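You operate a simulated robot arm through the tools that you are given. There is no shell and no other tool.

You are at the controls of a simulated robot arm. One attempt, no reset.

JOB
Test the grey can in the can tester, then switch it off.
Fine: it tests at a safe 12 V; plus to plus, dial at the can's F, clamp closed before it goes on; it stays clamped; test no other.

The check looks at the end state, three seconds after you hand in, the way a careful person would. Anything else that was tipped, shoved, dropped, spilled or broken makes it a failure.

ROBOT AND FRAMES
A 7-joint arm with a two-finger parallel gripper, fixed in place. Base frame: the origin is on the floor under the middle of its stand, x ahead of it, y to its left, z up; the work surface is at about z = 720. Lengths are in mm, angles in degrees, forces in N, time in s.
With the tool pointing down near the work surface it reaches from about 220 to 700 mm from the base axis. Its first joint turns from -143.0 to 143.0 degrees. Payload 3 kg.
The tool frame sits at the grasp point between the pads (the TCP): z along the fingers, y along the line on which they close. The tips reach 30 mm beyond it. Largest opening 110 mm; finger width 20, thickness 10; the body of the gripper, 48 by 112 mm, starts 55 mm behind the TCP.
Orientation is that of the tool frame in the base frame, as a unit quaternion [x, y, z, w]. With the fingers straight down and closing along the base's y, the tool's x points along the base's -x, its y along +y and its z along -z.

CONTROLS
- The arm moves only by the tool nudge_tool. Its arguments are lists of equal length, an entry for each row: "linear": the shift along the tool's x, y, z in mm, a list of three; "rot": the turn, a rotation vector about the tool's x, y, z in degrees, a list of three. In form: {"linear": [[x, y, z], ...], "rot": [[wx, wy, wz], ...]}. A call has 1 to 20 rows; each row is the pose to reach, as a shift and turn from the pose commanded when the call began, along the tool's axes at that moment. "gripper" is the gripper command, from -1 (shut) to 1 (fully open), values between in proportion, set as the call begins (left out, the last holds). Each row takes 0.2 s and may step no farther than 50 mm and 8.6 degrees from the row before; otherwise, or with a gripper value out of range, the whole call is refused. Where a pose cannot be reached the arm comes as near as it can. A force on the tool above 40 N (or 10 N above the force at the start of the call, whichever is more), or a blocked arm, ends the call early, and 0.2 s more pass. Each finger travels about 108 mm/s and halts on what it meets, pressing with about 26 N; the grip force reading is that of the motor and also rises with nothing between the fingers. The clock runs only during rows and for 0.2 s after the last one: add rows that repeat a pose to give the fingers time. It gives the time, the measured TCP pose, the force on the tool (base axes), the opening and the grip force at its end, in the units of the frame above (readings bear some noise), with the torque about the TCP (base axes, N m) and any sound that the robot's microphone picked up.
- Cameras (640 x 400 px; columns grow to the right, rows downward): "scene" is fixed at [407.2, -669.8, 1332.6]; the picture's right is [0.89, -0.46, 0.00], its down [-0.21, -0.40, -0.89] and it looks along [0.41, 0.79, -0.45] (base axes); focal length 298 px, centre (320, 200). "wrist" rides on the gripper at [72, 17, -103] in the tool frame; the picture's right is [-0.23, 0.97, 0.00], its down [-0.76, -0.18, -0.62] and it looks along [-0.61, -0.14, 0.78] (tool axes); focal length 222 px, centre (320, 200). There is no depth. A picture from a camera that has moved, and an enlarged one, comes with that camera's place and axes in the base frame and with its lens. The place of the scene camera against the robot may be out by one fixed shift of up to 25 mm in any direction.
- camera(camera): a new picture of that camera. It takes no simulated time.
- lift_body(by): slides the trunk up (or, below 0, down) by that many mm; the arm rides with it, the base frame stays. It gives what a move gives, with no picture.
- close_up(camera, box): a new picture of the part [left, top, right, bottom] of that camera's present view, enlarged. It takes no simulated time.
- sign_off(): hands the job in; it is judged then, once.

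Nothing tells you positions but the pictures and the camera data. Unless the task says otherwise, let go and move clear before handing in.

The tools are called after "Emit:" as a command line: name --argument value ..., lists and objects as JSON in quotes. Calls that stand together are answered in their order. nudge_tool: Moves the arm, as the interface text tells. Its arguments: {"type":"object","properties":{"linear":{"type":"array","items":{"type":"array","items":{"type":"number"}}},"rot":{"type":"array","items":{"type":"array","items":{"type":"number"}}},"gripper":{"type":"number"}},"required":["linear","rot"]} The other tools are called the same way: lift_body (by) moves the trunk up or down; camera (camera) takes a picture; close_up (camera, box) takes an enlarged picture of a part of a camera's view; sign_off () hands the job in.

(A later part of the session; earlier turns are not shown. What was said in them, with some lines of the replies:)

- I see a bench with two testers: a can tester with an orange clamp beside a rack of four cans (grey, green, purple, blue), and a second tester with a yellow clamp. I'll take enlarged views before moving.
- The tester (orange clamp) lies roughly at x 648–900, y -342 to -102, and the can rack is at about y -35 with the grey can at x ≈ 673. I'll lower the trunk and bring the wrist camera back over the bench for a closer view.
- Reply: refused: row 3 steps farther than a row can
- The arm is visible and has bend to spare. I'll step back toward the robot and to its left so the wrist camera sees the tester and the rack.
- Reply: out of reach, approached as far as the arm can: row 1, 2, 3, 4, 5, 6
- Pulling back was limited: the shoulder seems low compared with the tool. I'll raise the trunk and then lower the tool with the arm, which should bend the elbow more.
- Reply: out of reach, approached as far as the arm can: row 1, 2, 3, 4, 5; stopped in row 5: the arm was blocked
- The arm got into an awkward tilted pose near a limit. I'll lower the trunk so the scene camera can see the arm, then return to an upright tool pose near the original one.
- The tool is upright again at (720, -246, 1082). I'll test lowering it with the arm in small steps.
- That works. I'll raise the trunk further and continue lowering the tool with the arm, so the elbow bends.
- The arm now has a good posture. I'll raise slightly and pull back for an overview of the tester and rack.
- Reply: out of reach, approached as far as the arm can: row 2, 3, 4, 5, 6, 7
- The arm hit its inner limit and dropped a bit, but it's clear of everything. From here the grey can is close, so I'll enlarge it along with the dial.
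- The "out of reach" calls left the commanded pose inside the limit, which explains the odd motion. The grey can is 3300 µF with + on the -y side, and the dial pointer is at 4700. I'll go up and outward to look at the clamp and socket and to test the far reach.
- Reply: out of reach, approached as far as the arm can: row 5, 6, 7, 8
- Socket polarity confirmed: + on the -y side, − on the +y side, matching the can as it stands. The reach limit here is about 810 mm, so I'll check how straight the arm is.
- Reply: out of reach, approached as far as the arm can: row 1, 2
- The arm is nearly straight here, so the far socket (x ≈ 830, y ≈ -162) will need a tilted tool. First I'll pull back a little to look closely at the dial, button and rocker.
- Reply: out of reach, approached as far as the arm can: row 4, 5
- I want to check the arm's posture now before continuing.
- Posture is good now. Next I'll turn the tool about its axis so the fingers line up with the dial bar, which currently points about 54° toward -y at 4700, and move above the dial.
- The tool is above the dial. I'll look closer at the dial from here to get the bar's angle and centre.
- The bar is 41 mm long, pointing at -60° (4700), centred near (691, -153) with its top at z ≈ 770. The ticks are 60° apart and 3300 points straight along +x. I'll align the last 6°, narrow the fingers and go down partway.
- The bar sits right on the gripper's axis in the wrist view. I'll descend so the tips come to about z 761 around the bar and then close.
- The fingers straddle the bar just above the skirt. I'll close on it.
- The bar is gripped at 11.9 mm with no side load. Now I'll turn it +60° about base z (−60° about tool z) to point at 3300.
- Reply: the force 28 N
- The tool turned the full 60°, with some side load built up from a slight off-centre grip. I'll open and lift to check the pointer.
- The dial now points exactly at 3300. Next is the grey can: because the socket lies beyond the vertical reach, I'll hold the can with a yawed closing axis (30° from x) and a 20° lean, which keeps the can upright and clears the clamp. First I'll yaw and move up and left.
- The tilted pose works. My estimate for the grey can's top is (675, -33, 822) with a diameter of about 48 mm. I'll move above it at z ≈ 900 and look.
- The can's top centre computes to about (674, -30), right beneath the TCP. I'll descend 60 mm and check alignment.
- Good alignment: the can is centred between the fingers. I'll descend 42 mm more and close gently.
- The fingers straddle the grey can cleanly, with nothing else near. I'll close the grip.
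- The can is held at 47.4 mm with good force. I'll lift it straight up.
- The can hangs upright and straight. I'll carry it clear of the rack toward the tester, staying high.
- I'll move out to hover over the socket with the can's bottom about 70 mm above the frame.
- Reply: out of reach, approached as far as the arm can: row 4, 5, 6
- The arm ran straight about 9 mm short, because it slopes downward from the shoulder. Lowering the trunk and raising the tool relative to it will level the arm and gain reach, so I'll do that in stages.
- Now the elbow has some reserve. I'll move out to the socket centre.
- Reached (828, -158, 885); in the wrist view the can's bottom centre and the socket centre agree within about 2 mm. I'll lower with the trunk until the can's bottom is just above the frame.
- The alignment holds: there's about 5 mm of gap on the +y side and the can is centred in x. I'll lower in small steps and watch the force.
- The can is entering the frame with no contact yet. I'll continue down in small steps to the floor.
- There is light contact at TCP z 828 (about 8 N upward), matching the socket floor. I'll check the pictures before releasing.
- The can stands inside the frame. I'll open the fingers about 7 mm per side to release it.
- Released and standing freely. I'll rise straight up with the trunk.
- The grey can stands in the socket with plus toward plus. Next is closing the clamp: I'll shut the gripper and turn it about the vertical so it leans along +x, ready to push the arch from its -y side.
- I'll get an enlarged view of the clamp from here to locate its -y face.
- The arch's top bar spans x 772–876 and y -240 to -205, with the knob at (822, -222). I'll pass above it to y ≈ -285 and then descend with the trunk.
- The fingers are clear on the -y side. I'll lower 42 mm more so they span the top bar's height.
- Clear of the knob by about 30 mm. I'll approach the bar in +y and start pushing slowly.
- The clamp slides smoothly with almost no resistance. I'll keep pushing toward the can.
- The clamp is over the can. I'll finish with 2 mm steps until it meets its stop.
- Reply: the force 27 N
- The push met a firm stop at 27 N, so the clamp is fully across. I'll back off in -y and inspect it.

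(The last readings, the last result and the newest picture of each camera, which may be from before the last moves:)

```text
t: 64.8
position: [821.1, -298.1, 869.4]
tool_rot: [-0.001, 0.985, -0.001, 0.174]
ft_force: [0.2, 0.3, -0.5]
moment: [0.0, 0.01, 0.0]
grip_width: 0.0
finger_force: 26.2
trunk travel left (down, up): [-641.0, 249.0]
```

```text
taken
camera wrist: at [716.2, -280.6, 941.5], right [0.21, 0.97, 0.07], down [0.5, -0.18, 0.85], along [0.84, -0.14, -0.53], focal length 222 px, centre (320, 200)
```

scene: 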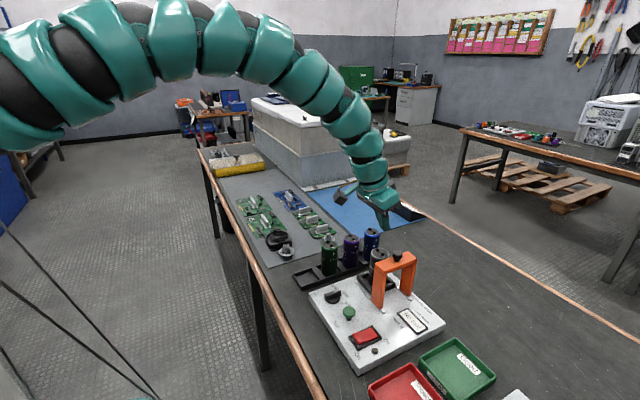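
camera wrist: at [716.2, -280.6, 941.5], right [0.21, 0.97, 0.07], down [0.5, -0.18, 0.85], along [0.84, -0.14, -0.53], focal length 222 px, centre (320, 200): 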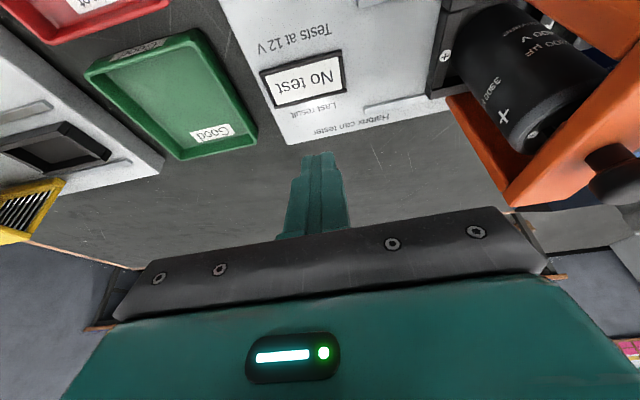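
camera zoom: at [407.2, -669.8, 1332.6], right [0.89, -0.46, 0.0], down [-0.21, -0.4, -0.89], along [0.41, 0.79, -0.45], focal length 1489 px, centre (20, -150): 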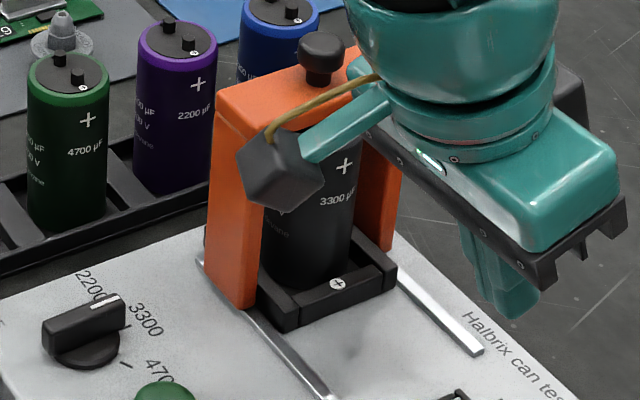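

The clamp straddles the can fully. Now I'll rise, straighten the tool and move back over the switch side of the panel for a close look.

Emit:
lift_body --by 70

Emit:
nudge_tool --linear '[[29, 2, -8], [58, 4, -16], [88, 6, -25], [117, 8, -33], [117, 8, -33]]' --rot '[[0, 5, 0], [0, 10, 0], [0, 15, 0], [0, 20.1, 0], [0, 20.1, 0]]'

Emit:
camera --camera "wrist"

Emit:
camera --camera "scene"

```text
t: 65.9
position: [821.4, -298.2, 940.9]
tool_rot: [0.001, 0.985, -0.002, 0.173]
ft_force: [0.3, 0.0, -0.2]
moment: [0.03, 0.01, 0.02]
grip_width: 0.0
finger_force: 25.8
trunk travel left (down, up): [-711.0, 179.0]
```

```text
t: 67.1
position: [701.9, -290.3, 932.5]
tool_rot: [0.001, 1.0, -0.001, 0.0]
ft_force: [0.2, 0.0, -0.1]
moment: [0.02, 0.01, -0.02]
grip_width: 0.0
finger_force: 26.5
trunk travel left (down, up): [-711.0, 179.0]
```

```text
taken
camera wrist: at [627.2, -272.1, 1034.5], right [0.23, 0.97, 0.0], down [0.76, -0.18, 0.62], along [0.6, -0.15, -0.78], focal length 222 px, centre (320, 200)
```

wrist: 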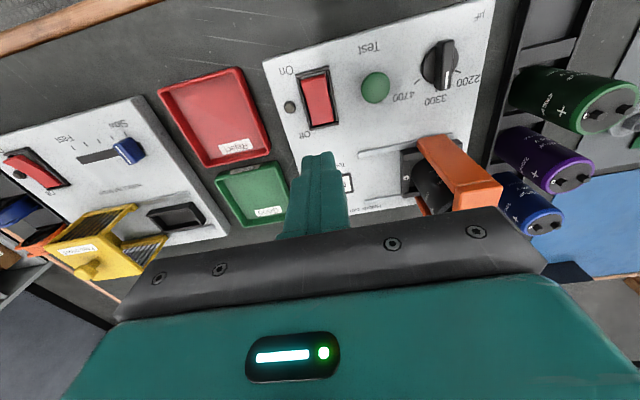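

```text
taken
```

scene: 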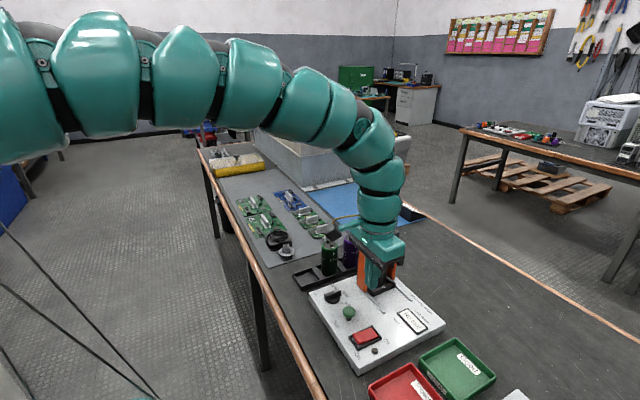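

Emit:
close_up --camera "wrist" --box '[260, 30, 420, 170]'

Emit:
close_up --camera "scene" --box '[335, 295, 405, 365]'

Emit:
close_up --camera "wrist" --box '[390, 90, 530, 230]'

```text
2.86 times, centred on (340, 100) of wrist
camera zoom: at [627.2, -272.1, 1034.5], right [0.23, 0.97, 0.0], down [0.76, -0.18, 0.62], along [0.6, -0.15, -0.78], focal length 635 px, centre (263, 486)
```

zoom: 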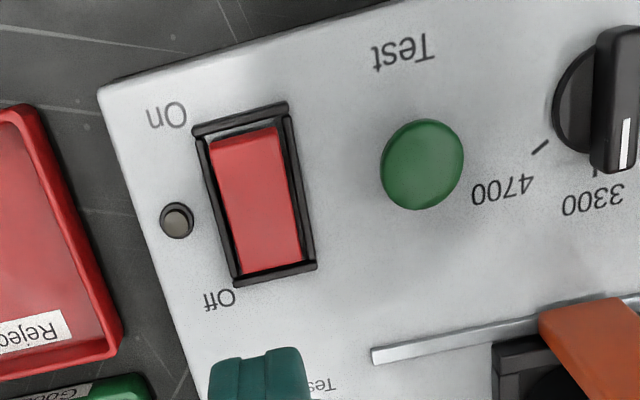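

```text
5.71 times, centred on (370, 330) of scene
camera zoom: at [407.2, -669.8, 1332.6], right [0.89, -0.46, 0.0], down [-0.21, -0.4, -0.89], along [0.41, 0.79, -0.45], focal length 1702 px, centre (34, -543)
```

zoom: 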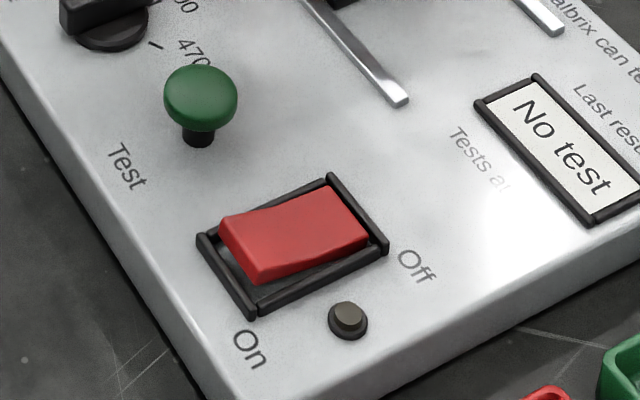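

```text
2.86 times, centred on (460, 160) of wrist
camera zoom: at [627.2, -272.1, 1034.5], right [0.23, 0.97, 0.0], down [0.76, -0.18, 0.62], along [0.6, -0.15, -0.78], focal length 635 px, centre (-80, 314)
```

zoom: 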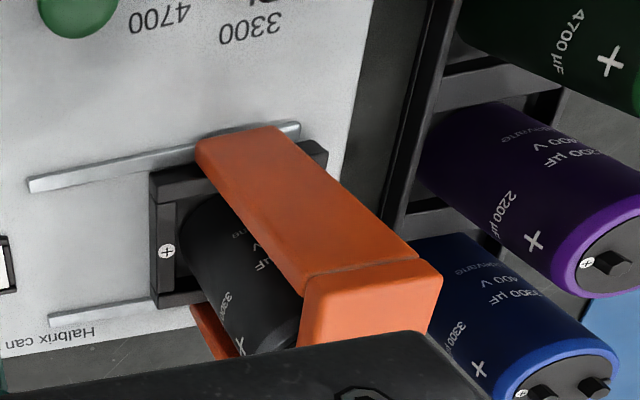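

The rocker is in Off (its On end at x ≈ 672 is raised) and the lamp is dark. The dial is at 3300, the clamp is closed and the can is in place, so I'll switch on by pressing the rocker's On end. First I'll hover at (684, -290).

Emit:
nudge_tool --linear '[[8, 0, 35], [18, 0, 70], [18, 0, 100], [18, 0, 118], [18, 0, 118]]' --rot '[[0, 0, 0], [0, 0, 0], [0, 0, 0], [0, 0, 0], [0, 0, 0]]'

Emit:
camera --camera "wrist"

Emit:
close_up --camera "scene" --box '[325, 285, 405, 365]'

```text
t: 68.3
position: [681.2, -292.2, 813.6]
tool_rot: [0.001, 1.0, -0.002, 0.0]
ft_force: [-0.1, 1.1, 1.2]
moment: [0.0, -0.03, -0.01]
grip_width: 0.0
finger_force: 26.2
trunk travel left (down, up): [-711.0, 179.0]
```

```text
taken
camera wrist: at [607.6, -273.8, 916.7], right [0.23, 0.97, 0.0], down [0.76, -0.18, 0.62], along [0.61, -0.14, -0.78], focal length 222 px, centre (320, 200)
```

wrist: 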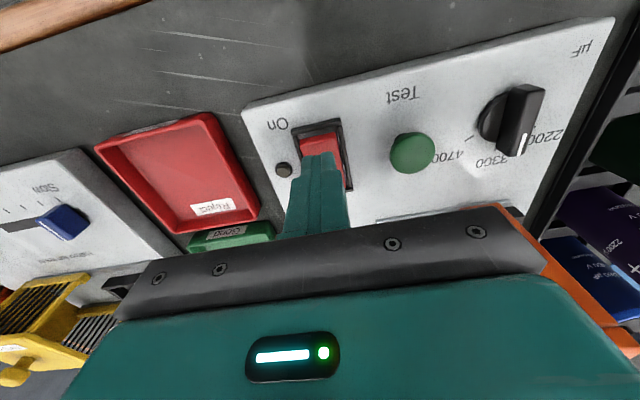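

```text
5.00 times, centred on (365, 325) of scene
camera zoom: at [407.2, -669.8, 1332.6], right [0.89, -0.46, 0.0], down [-0.21, -0.4, -0.89], along [0.41, 0.79, -0.45], focal length 1489 px, centre (95, -425)
```

zoom: 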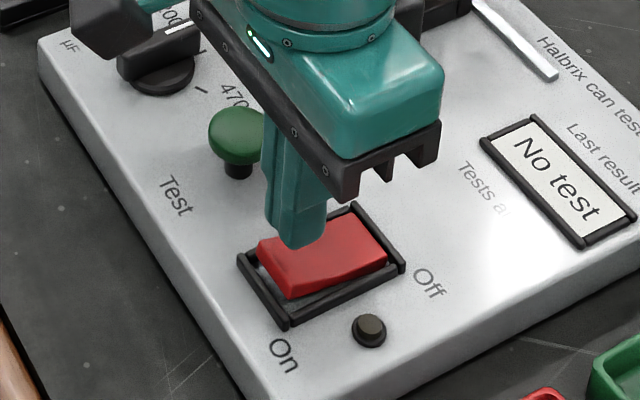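

The fingertip is above the On half. I'll press down slowly.

Emit:
nudge_tool --linear '[[0, 1, 6], [0, 1, 11], [0, 1, 14], [0, 1, 17], [0, 1, 20], [0, 1, 22], [0, 1, 24], [0, 1, 26]]' --rot '[[0, 0, 0], [0, 0, 0], [0, 0, 0], [0, 0, 0], [0, 0, 0], [0, 0, 0], [0, 0, 0], [0, 0, 0]]'

Emit:
close_up --camera "scene" --box '[325, 285, 405, 365]'

```text
t: 70.1
position: [680.4, -290.1, 791.1]
tool_rot: [0.001, 1.0, -0.002, 0.002]
ft_force: [-9.0, -3.7, 33.9]
moment: [-0.08, -0.06, -0.13]
grip_width: 0.0
finger_force: 26.0
trunk travel left (down, up): [-711.0, 179.0]
heard: click
```

```text
5.00 times, centred on (365, 325) of scene
camera zoom: at [407.2, -669.8, 1332.6], right [0.89, -0.46, 0.0], down [-0.21, -0.4, -0.89], along [0.41, 0.79, -0.45], focal length 1489 px, centre (95, -425)
```

zoom: 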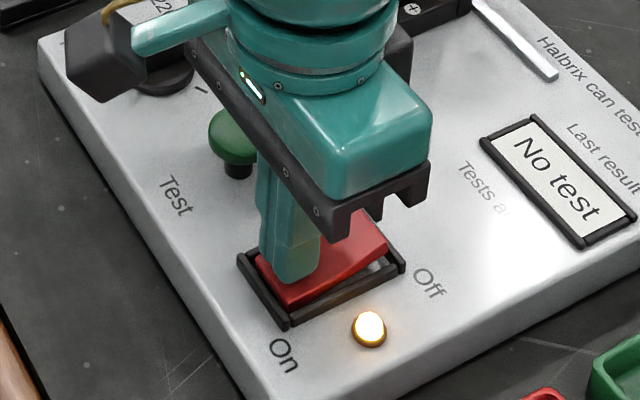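

Click heard and the lamp is lit: the tester is on. I'll lift off and move over the green Test button at (696, -226).

Emit:
nudge_tool --linear '[[0, 0, -15], [0, 0, -42], [-8, 32, -42], [-15, 64.5, -42], [-15, 64.5, -42]]' --rot '[[0, 0, 0], [0, 0, 0], [0, 0, 0], [0, 0, 0], [0, 0, 0]]'

Emit:
camera --camera "wrist"

Emit:
close_up --camera "scene" --box '[315, 275, 435, 355]'

```text
t: 71.3
position: [697.5, -224.5, 830.0]
tool_rot: [0.0, 1.0, -0.001, -0.001]
ft_force: [-0.6, 0.3, 0.3]
moment: [0.0, -0.02, 0.0]
grip_width: 0.0
finger_force: 25.7
trunk travel left (down, up): [-711.0, 179.0]
```

```text
taken
camera wrist: at [623.4, -206.6, 932.2], right [0.23, 0.97, 0.0], down [0.76, -0.18, 0.62], along [0.61, -0.14, -0.78], focal length 222 px, centre (320, 200)
```

wrist: 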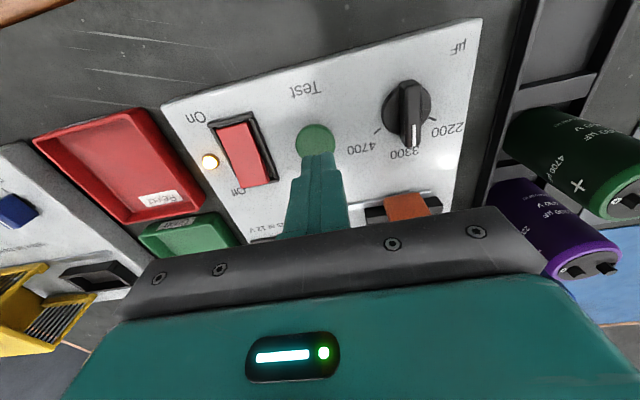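

```text
5.00 times, centred on (375, 315) of scene
camera zoom: at [407.2, -669.8, 1332.6], right [0.89, -0.46, 0.0], down [-0.21, -0.4, -0.89], along [0.41, 0.79, -0.45], focal length 1489 px, centre (45, -375)
```

zoom: 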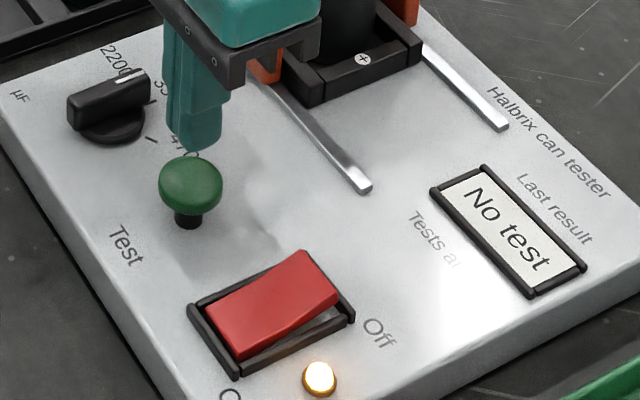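

The tip is nearly over the button; I'll shift 3 mm toward its centre and press down until it clicks.

Emit:
nudge_tool --linear '[[3, -3, 10], [3, -3, 20], [3, -3, 26], [3, -3, 30], [3, -3, 32], [3, -3, 34], [3, -3, 36]]' --rot '[[0, 0, 0], [0, 0, 0], [0, 0, 0], [0, 0, 0], [0, 0, 0], [0, 0, 0], [0, 0, 0]]'

Emit:
close_up --camera "scene" --box '[315, 275, 435, 355]'

```text
t: 72.9
position: [692.6, -228.9, 792.6]
tool_rot: [0.0, 1.0, -0.001, 0.001]
ft_force: [0.0, -1.6, 9.2]
moment: [0.01, -0.04, 0.04]
grip_width: 0.0
finger_force: 26.2
trunk travel left (down, up): [-711.0, 179.0]
heard: click
```

```text
5.00 times, centred on (375, 315) of scene
camera zoom: at [407.2, -669.8, 1332.6], right [0.89, -0.46, 0.0], down [-0.21, -0.4, -0.89], along [0.41, 0.79, -0.45], focal length 1489 px, centre (45, -375)
```

zoom: 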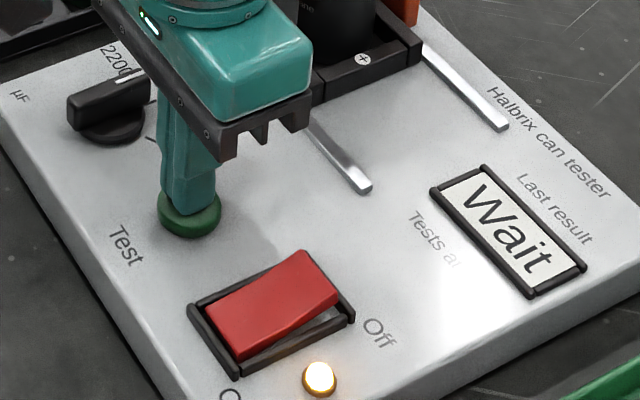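

Click heard and the display reads "Wait": the test is running. I'll lift off the button and let it finish.

Emit:
nudge_tool --linear '[[0, 0, -10], [0, 0, -40], [0, 0, -45], [0, 0, -45], [0, 0, -45], [0, 0, -45]]' --rot '[[0, 0, 0], [0, 0, 0], [0, 0, 0], [0, 0, 0], [0, 0, 0], [0, 0, 0]]'

Emit:
close_up --camera "scene" --box '[315, 275, 435, 355]'

```text
t: 74.3
position: [693.9, -228.6, 837.1]
tool_rot: [0.0, 1.0, -0.002, 0.0]
ft_force: [-0.2, -0.3, 0.0]
moment: [0.01, 0.01, -0.02]
grip_width: 0.0
finger_force: 25.8
trunk travel left (down, up): [-711.0, 179.0]
```

```text
5.00 times, centred on (375, 315) of scene
camera zoom: at [407.2, -669.8, 1332.6], right [0.89, -0.46, 0.0], down [-0.21, -0.4, -0.89], along [0.41, 0.79, -0.45], focal length 1489 px, centre (45, -375)
```

zoom: 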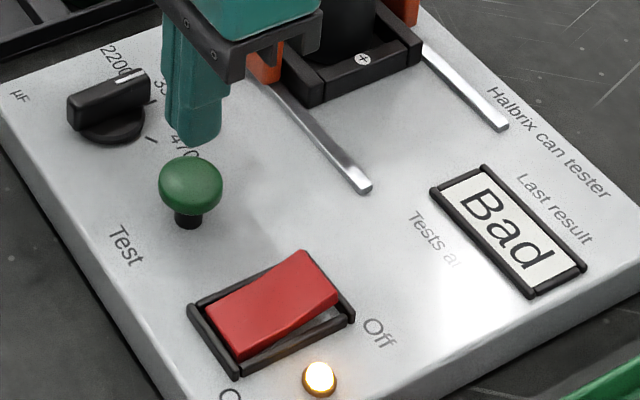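

The result is displayed: "Bad". Before switching off I'll verify the dial and clamp, then move over the Off end of the rocker.

Emit:
nudge_tool --linear '[[-8, -21, 0], [-16, -42, 0], [-22, -62.5, 0], [-22, -62.5, 0]]' --rot '[[0, 0, 0], [0, 0, 0], [0, 0, 0], [0, 0, 0]]'

Emit:
camera --camera "wrist"

Emit:
close_up --camera "scene" --box '[315, 235, 435, 355]'

Emit:
close_up --camera "wrist" --box '[360, 20, 560, 180]'

```text
t: 75.3
position: [716.2, -289.5, 838.2]
tool_rot: [0.001, 1.0, -0.002, -0.001]
ft_force: [0.2, -0.3, -0.6]
moment: [0.05, -0.01, 0.02]
grip_width: 0.1
finger_force: 26.2
trunk travel left (down, up): [-711.0, 179.0]
```

```text
taken
camera wrist: at [641.9, -271.4, 941.5], right [0.23, 0.97, 0.0], down [0.76, -0.18, 0.62], along [0.61, -0.14, -0.78], focal length 222 px, centre (320, 200)
```

wrist: 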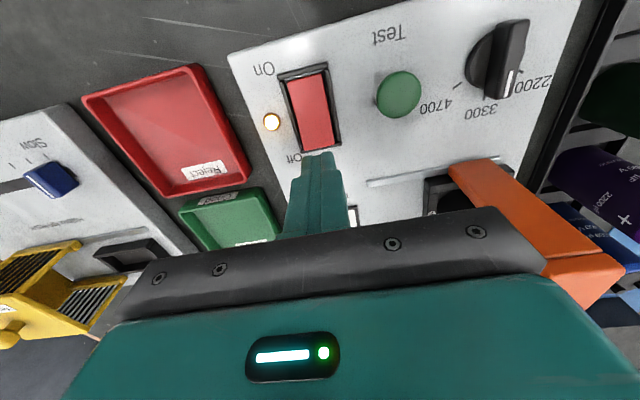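

```text
3.33 times, centred on (375, 295) of scene
camera zoom: at [407.2, -669.8, 1332.6], right [0.89, -0.46, 0.0], down [-0.21, -0.4, -0.89], along [0.41, 0.79, -0.45], focal length 993 px, centre (137, -117)
```

zoom: 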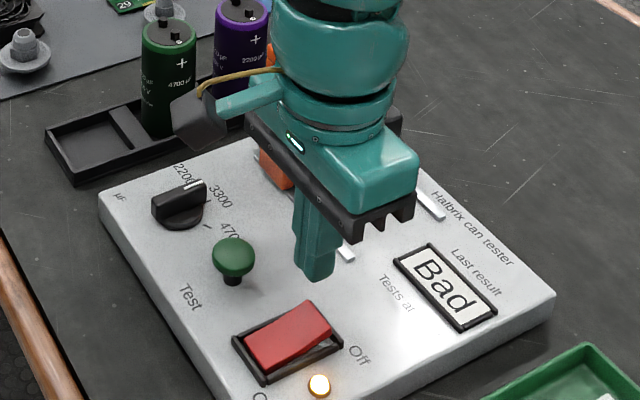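

```text
2.50 times, centred on (460, 100) of wrist
camera zoom: at [641.9, -271.4, 941.5], right [0.23, 0.97, 0.0], down [0.76, -0.18, 0.62], along [0.61, -0.14, -0.78], focal length 555 px, centre (-30, 450)
```

zoom: 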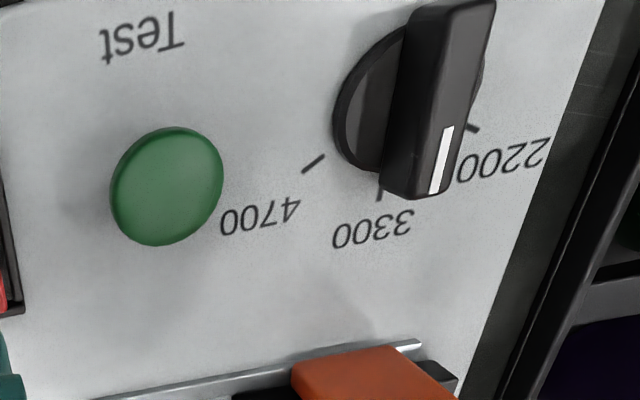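

The dial is still exactly at 3300 and the clamp is closed. The fingertip is over the raised Off end, so I'll press down until it clicks.

Emit:
nudge_tool --linear '[[0, -1, 12], [0, -1, 24], [0, -1, 34], [0, -1, 38], [0, -1, 41], [0, -1, 44], [0, -1, 46], [0, -1, 48], [0, -1, 50]]' --rot '[[0, 0, 0], [0, 0, 0], [0, 0, 0], [0, 0, 0], [0, 0, 0], [0, 0, 0], [0, 0, 0], [0, 0, 0], [0, 0, 0]]'

Emit:
close_up --camera "scene" --box '[315, 275, 435, 355]'

```text
t: 77.3
position: [716.3, -291.2, 791.6]
tool_rot: [0.001, 1.0, -0.002, 0.0]
ft_force: [3.1, 1.9, 18.0]
moment: [0.08, 0.1, 0.17]
grip_width: 0.0
finger_force: 26.0
trunk travel left (down, up): [-711.0, 179.0]
heard: click
```

```text
5.00 times, centred on (375, 315) of scene
camera zoom: at [407.2, -669.8, 1332.6], right [0.89, -0.46, 0.0], down [-0.21, -0.4, -0.89], along [0.41, 0.79, -0.45], focal length 1489 px, centre (45, -375)
```

zoom: 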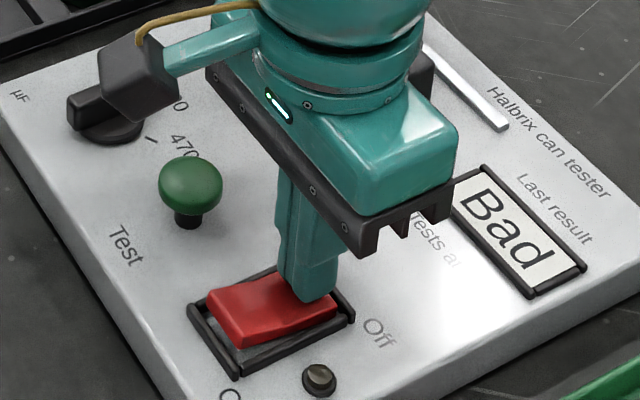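

Click heard, the lamp is out and the rocker is in Off, with "Bad" as the last result. I'll lift clear and take a final look at everything.

Emit:
nudge_tool --linear '[[0, 0, -15], [0, 0, -50], [0, 0, -90], [0, 0, -130], [0, 0, -160], [0, 0, -160]]' --rot '[[0, 0, 0], [0, 0, 0], [0, 0, 0], [0, 0, 0], [0, 0, 0], [0, 0, 0]]'

Emit:
lift_body --by 120

Emit:
camera --camera "scene"

Emit:
close_up --camera "scene" --box '[290, 220, 450, 380]'

Emit:
close_up --camera "scene" --box '[340, 235, 420, 305]'

Emit:
camera --camera "wrist"

```text
t: 78.7
position: [713.6, -290.6, 946.3]
tool_rot: [0.0, 1.0, -0.003, -0.001]
ft_force: [0.0, -0.1, 0.4]
moment: [-0.04, 0.02, 0.02]
grip_width: 0.0
finger_force: 26.1
trunk travel left (down, up): [-711.0, 179.0]
```

```text
t: 80.2
position: [714.6, -293.1, 1066.7]
tool_rot: [0.0, 1.0, -0.001, -0.001]
ft_force: [1.2, 0.2, 0.1]
moment: [0.0, 0.02, 0.02]
grip_width: 0.0
finger_force: 26.8
trunk travel left (down, up): [-831.0, 59.0]
```

```text
taken
```

scene: 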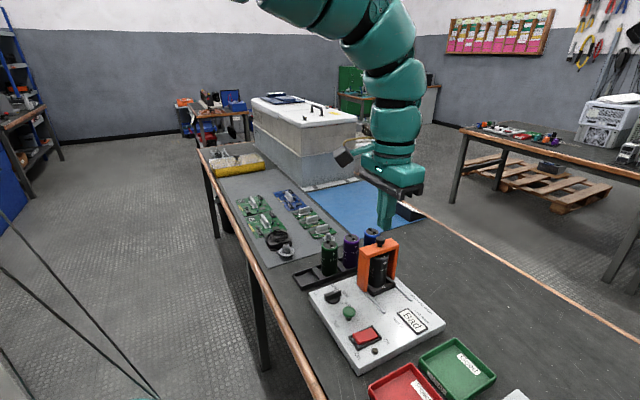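

```text
2.50 times, centred on (370, 300) of scene
camera zoom: at [407.2, -669.8, 1332.6], right [0.89, -0.46, 0.0], down [-0.21, -0.4, -0.89], along [0.41, 0.79, -0.45], focal length 744 px, centre (195, -50)
```

zoom: 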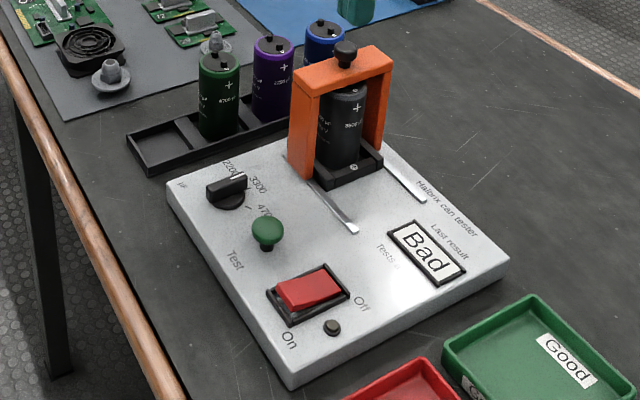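

```text
5.71 times, centred on (380, 270) of scene
camera zoom: at [407.2, -669.8, 1332.6], right [0.89, -0.46, 0.0], down [-0.21, -0.4, -0.89], along [0.41, 0.79, -0.45], focal length 1702 px, centre (-23, -200)
```

zoom: 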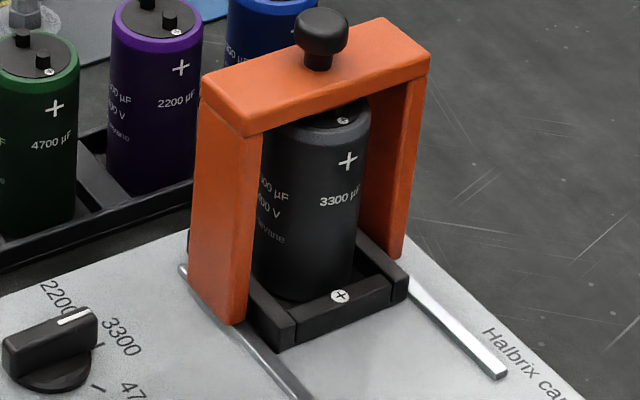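

```text
taken
camera wrist: at [641.5, -274.5, 1169.8], right [0.23, 0.97, 0.0], down [0.76, -0.18, 0.62], along [0.61, -0.14, -0.78], focal length 222 px, centre (320, 200)
```

wrist: 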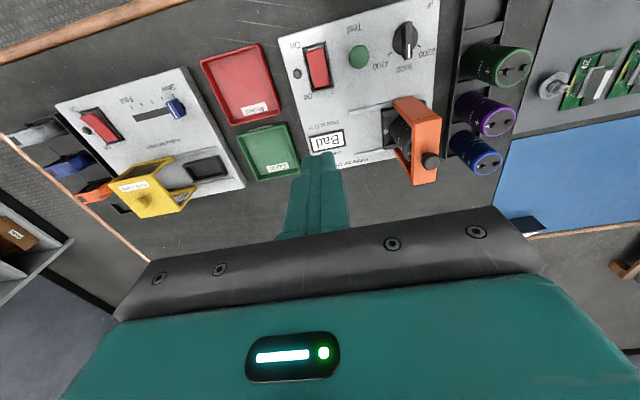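

The grey can stands upright in the socket, plus to plus, with the clamp fully closed over it. The dial is at 3300, the rocker is Off with the lamp dark, and "Last result" shows "Bad". The other cans and objects are undisturbed and the arm is clear, so I'm handing in.

Emit:
sign_off

```text
The job is handed in.
```

The grey can has been tested and the tester is switched off; the display shows **Bad** as its last result.

- **Can:** it stands in the socket, plus to plus, and stays clamped. It is marked 3300 µF.
- **Settings:** I turned the dial from 4700 to 3300. The clamp was pushed fully closed to its stop before I switched the tester on. The panel is marked "Tests at 12 V".
- **Test:** the lamp lit, the Test button clicked, and the display went from "Wait" to "Bad". I ran it once and tested no other can.
- **End state:** the switch is at Off and the lamp is dark. In the final pictures the other cans, trays and boards look undisturbed, and the arm is clear of the bench.
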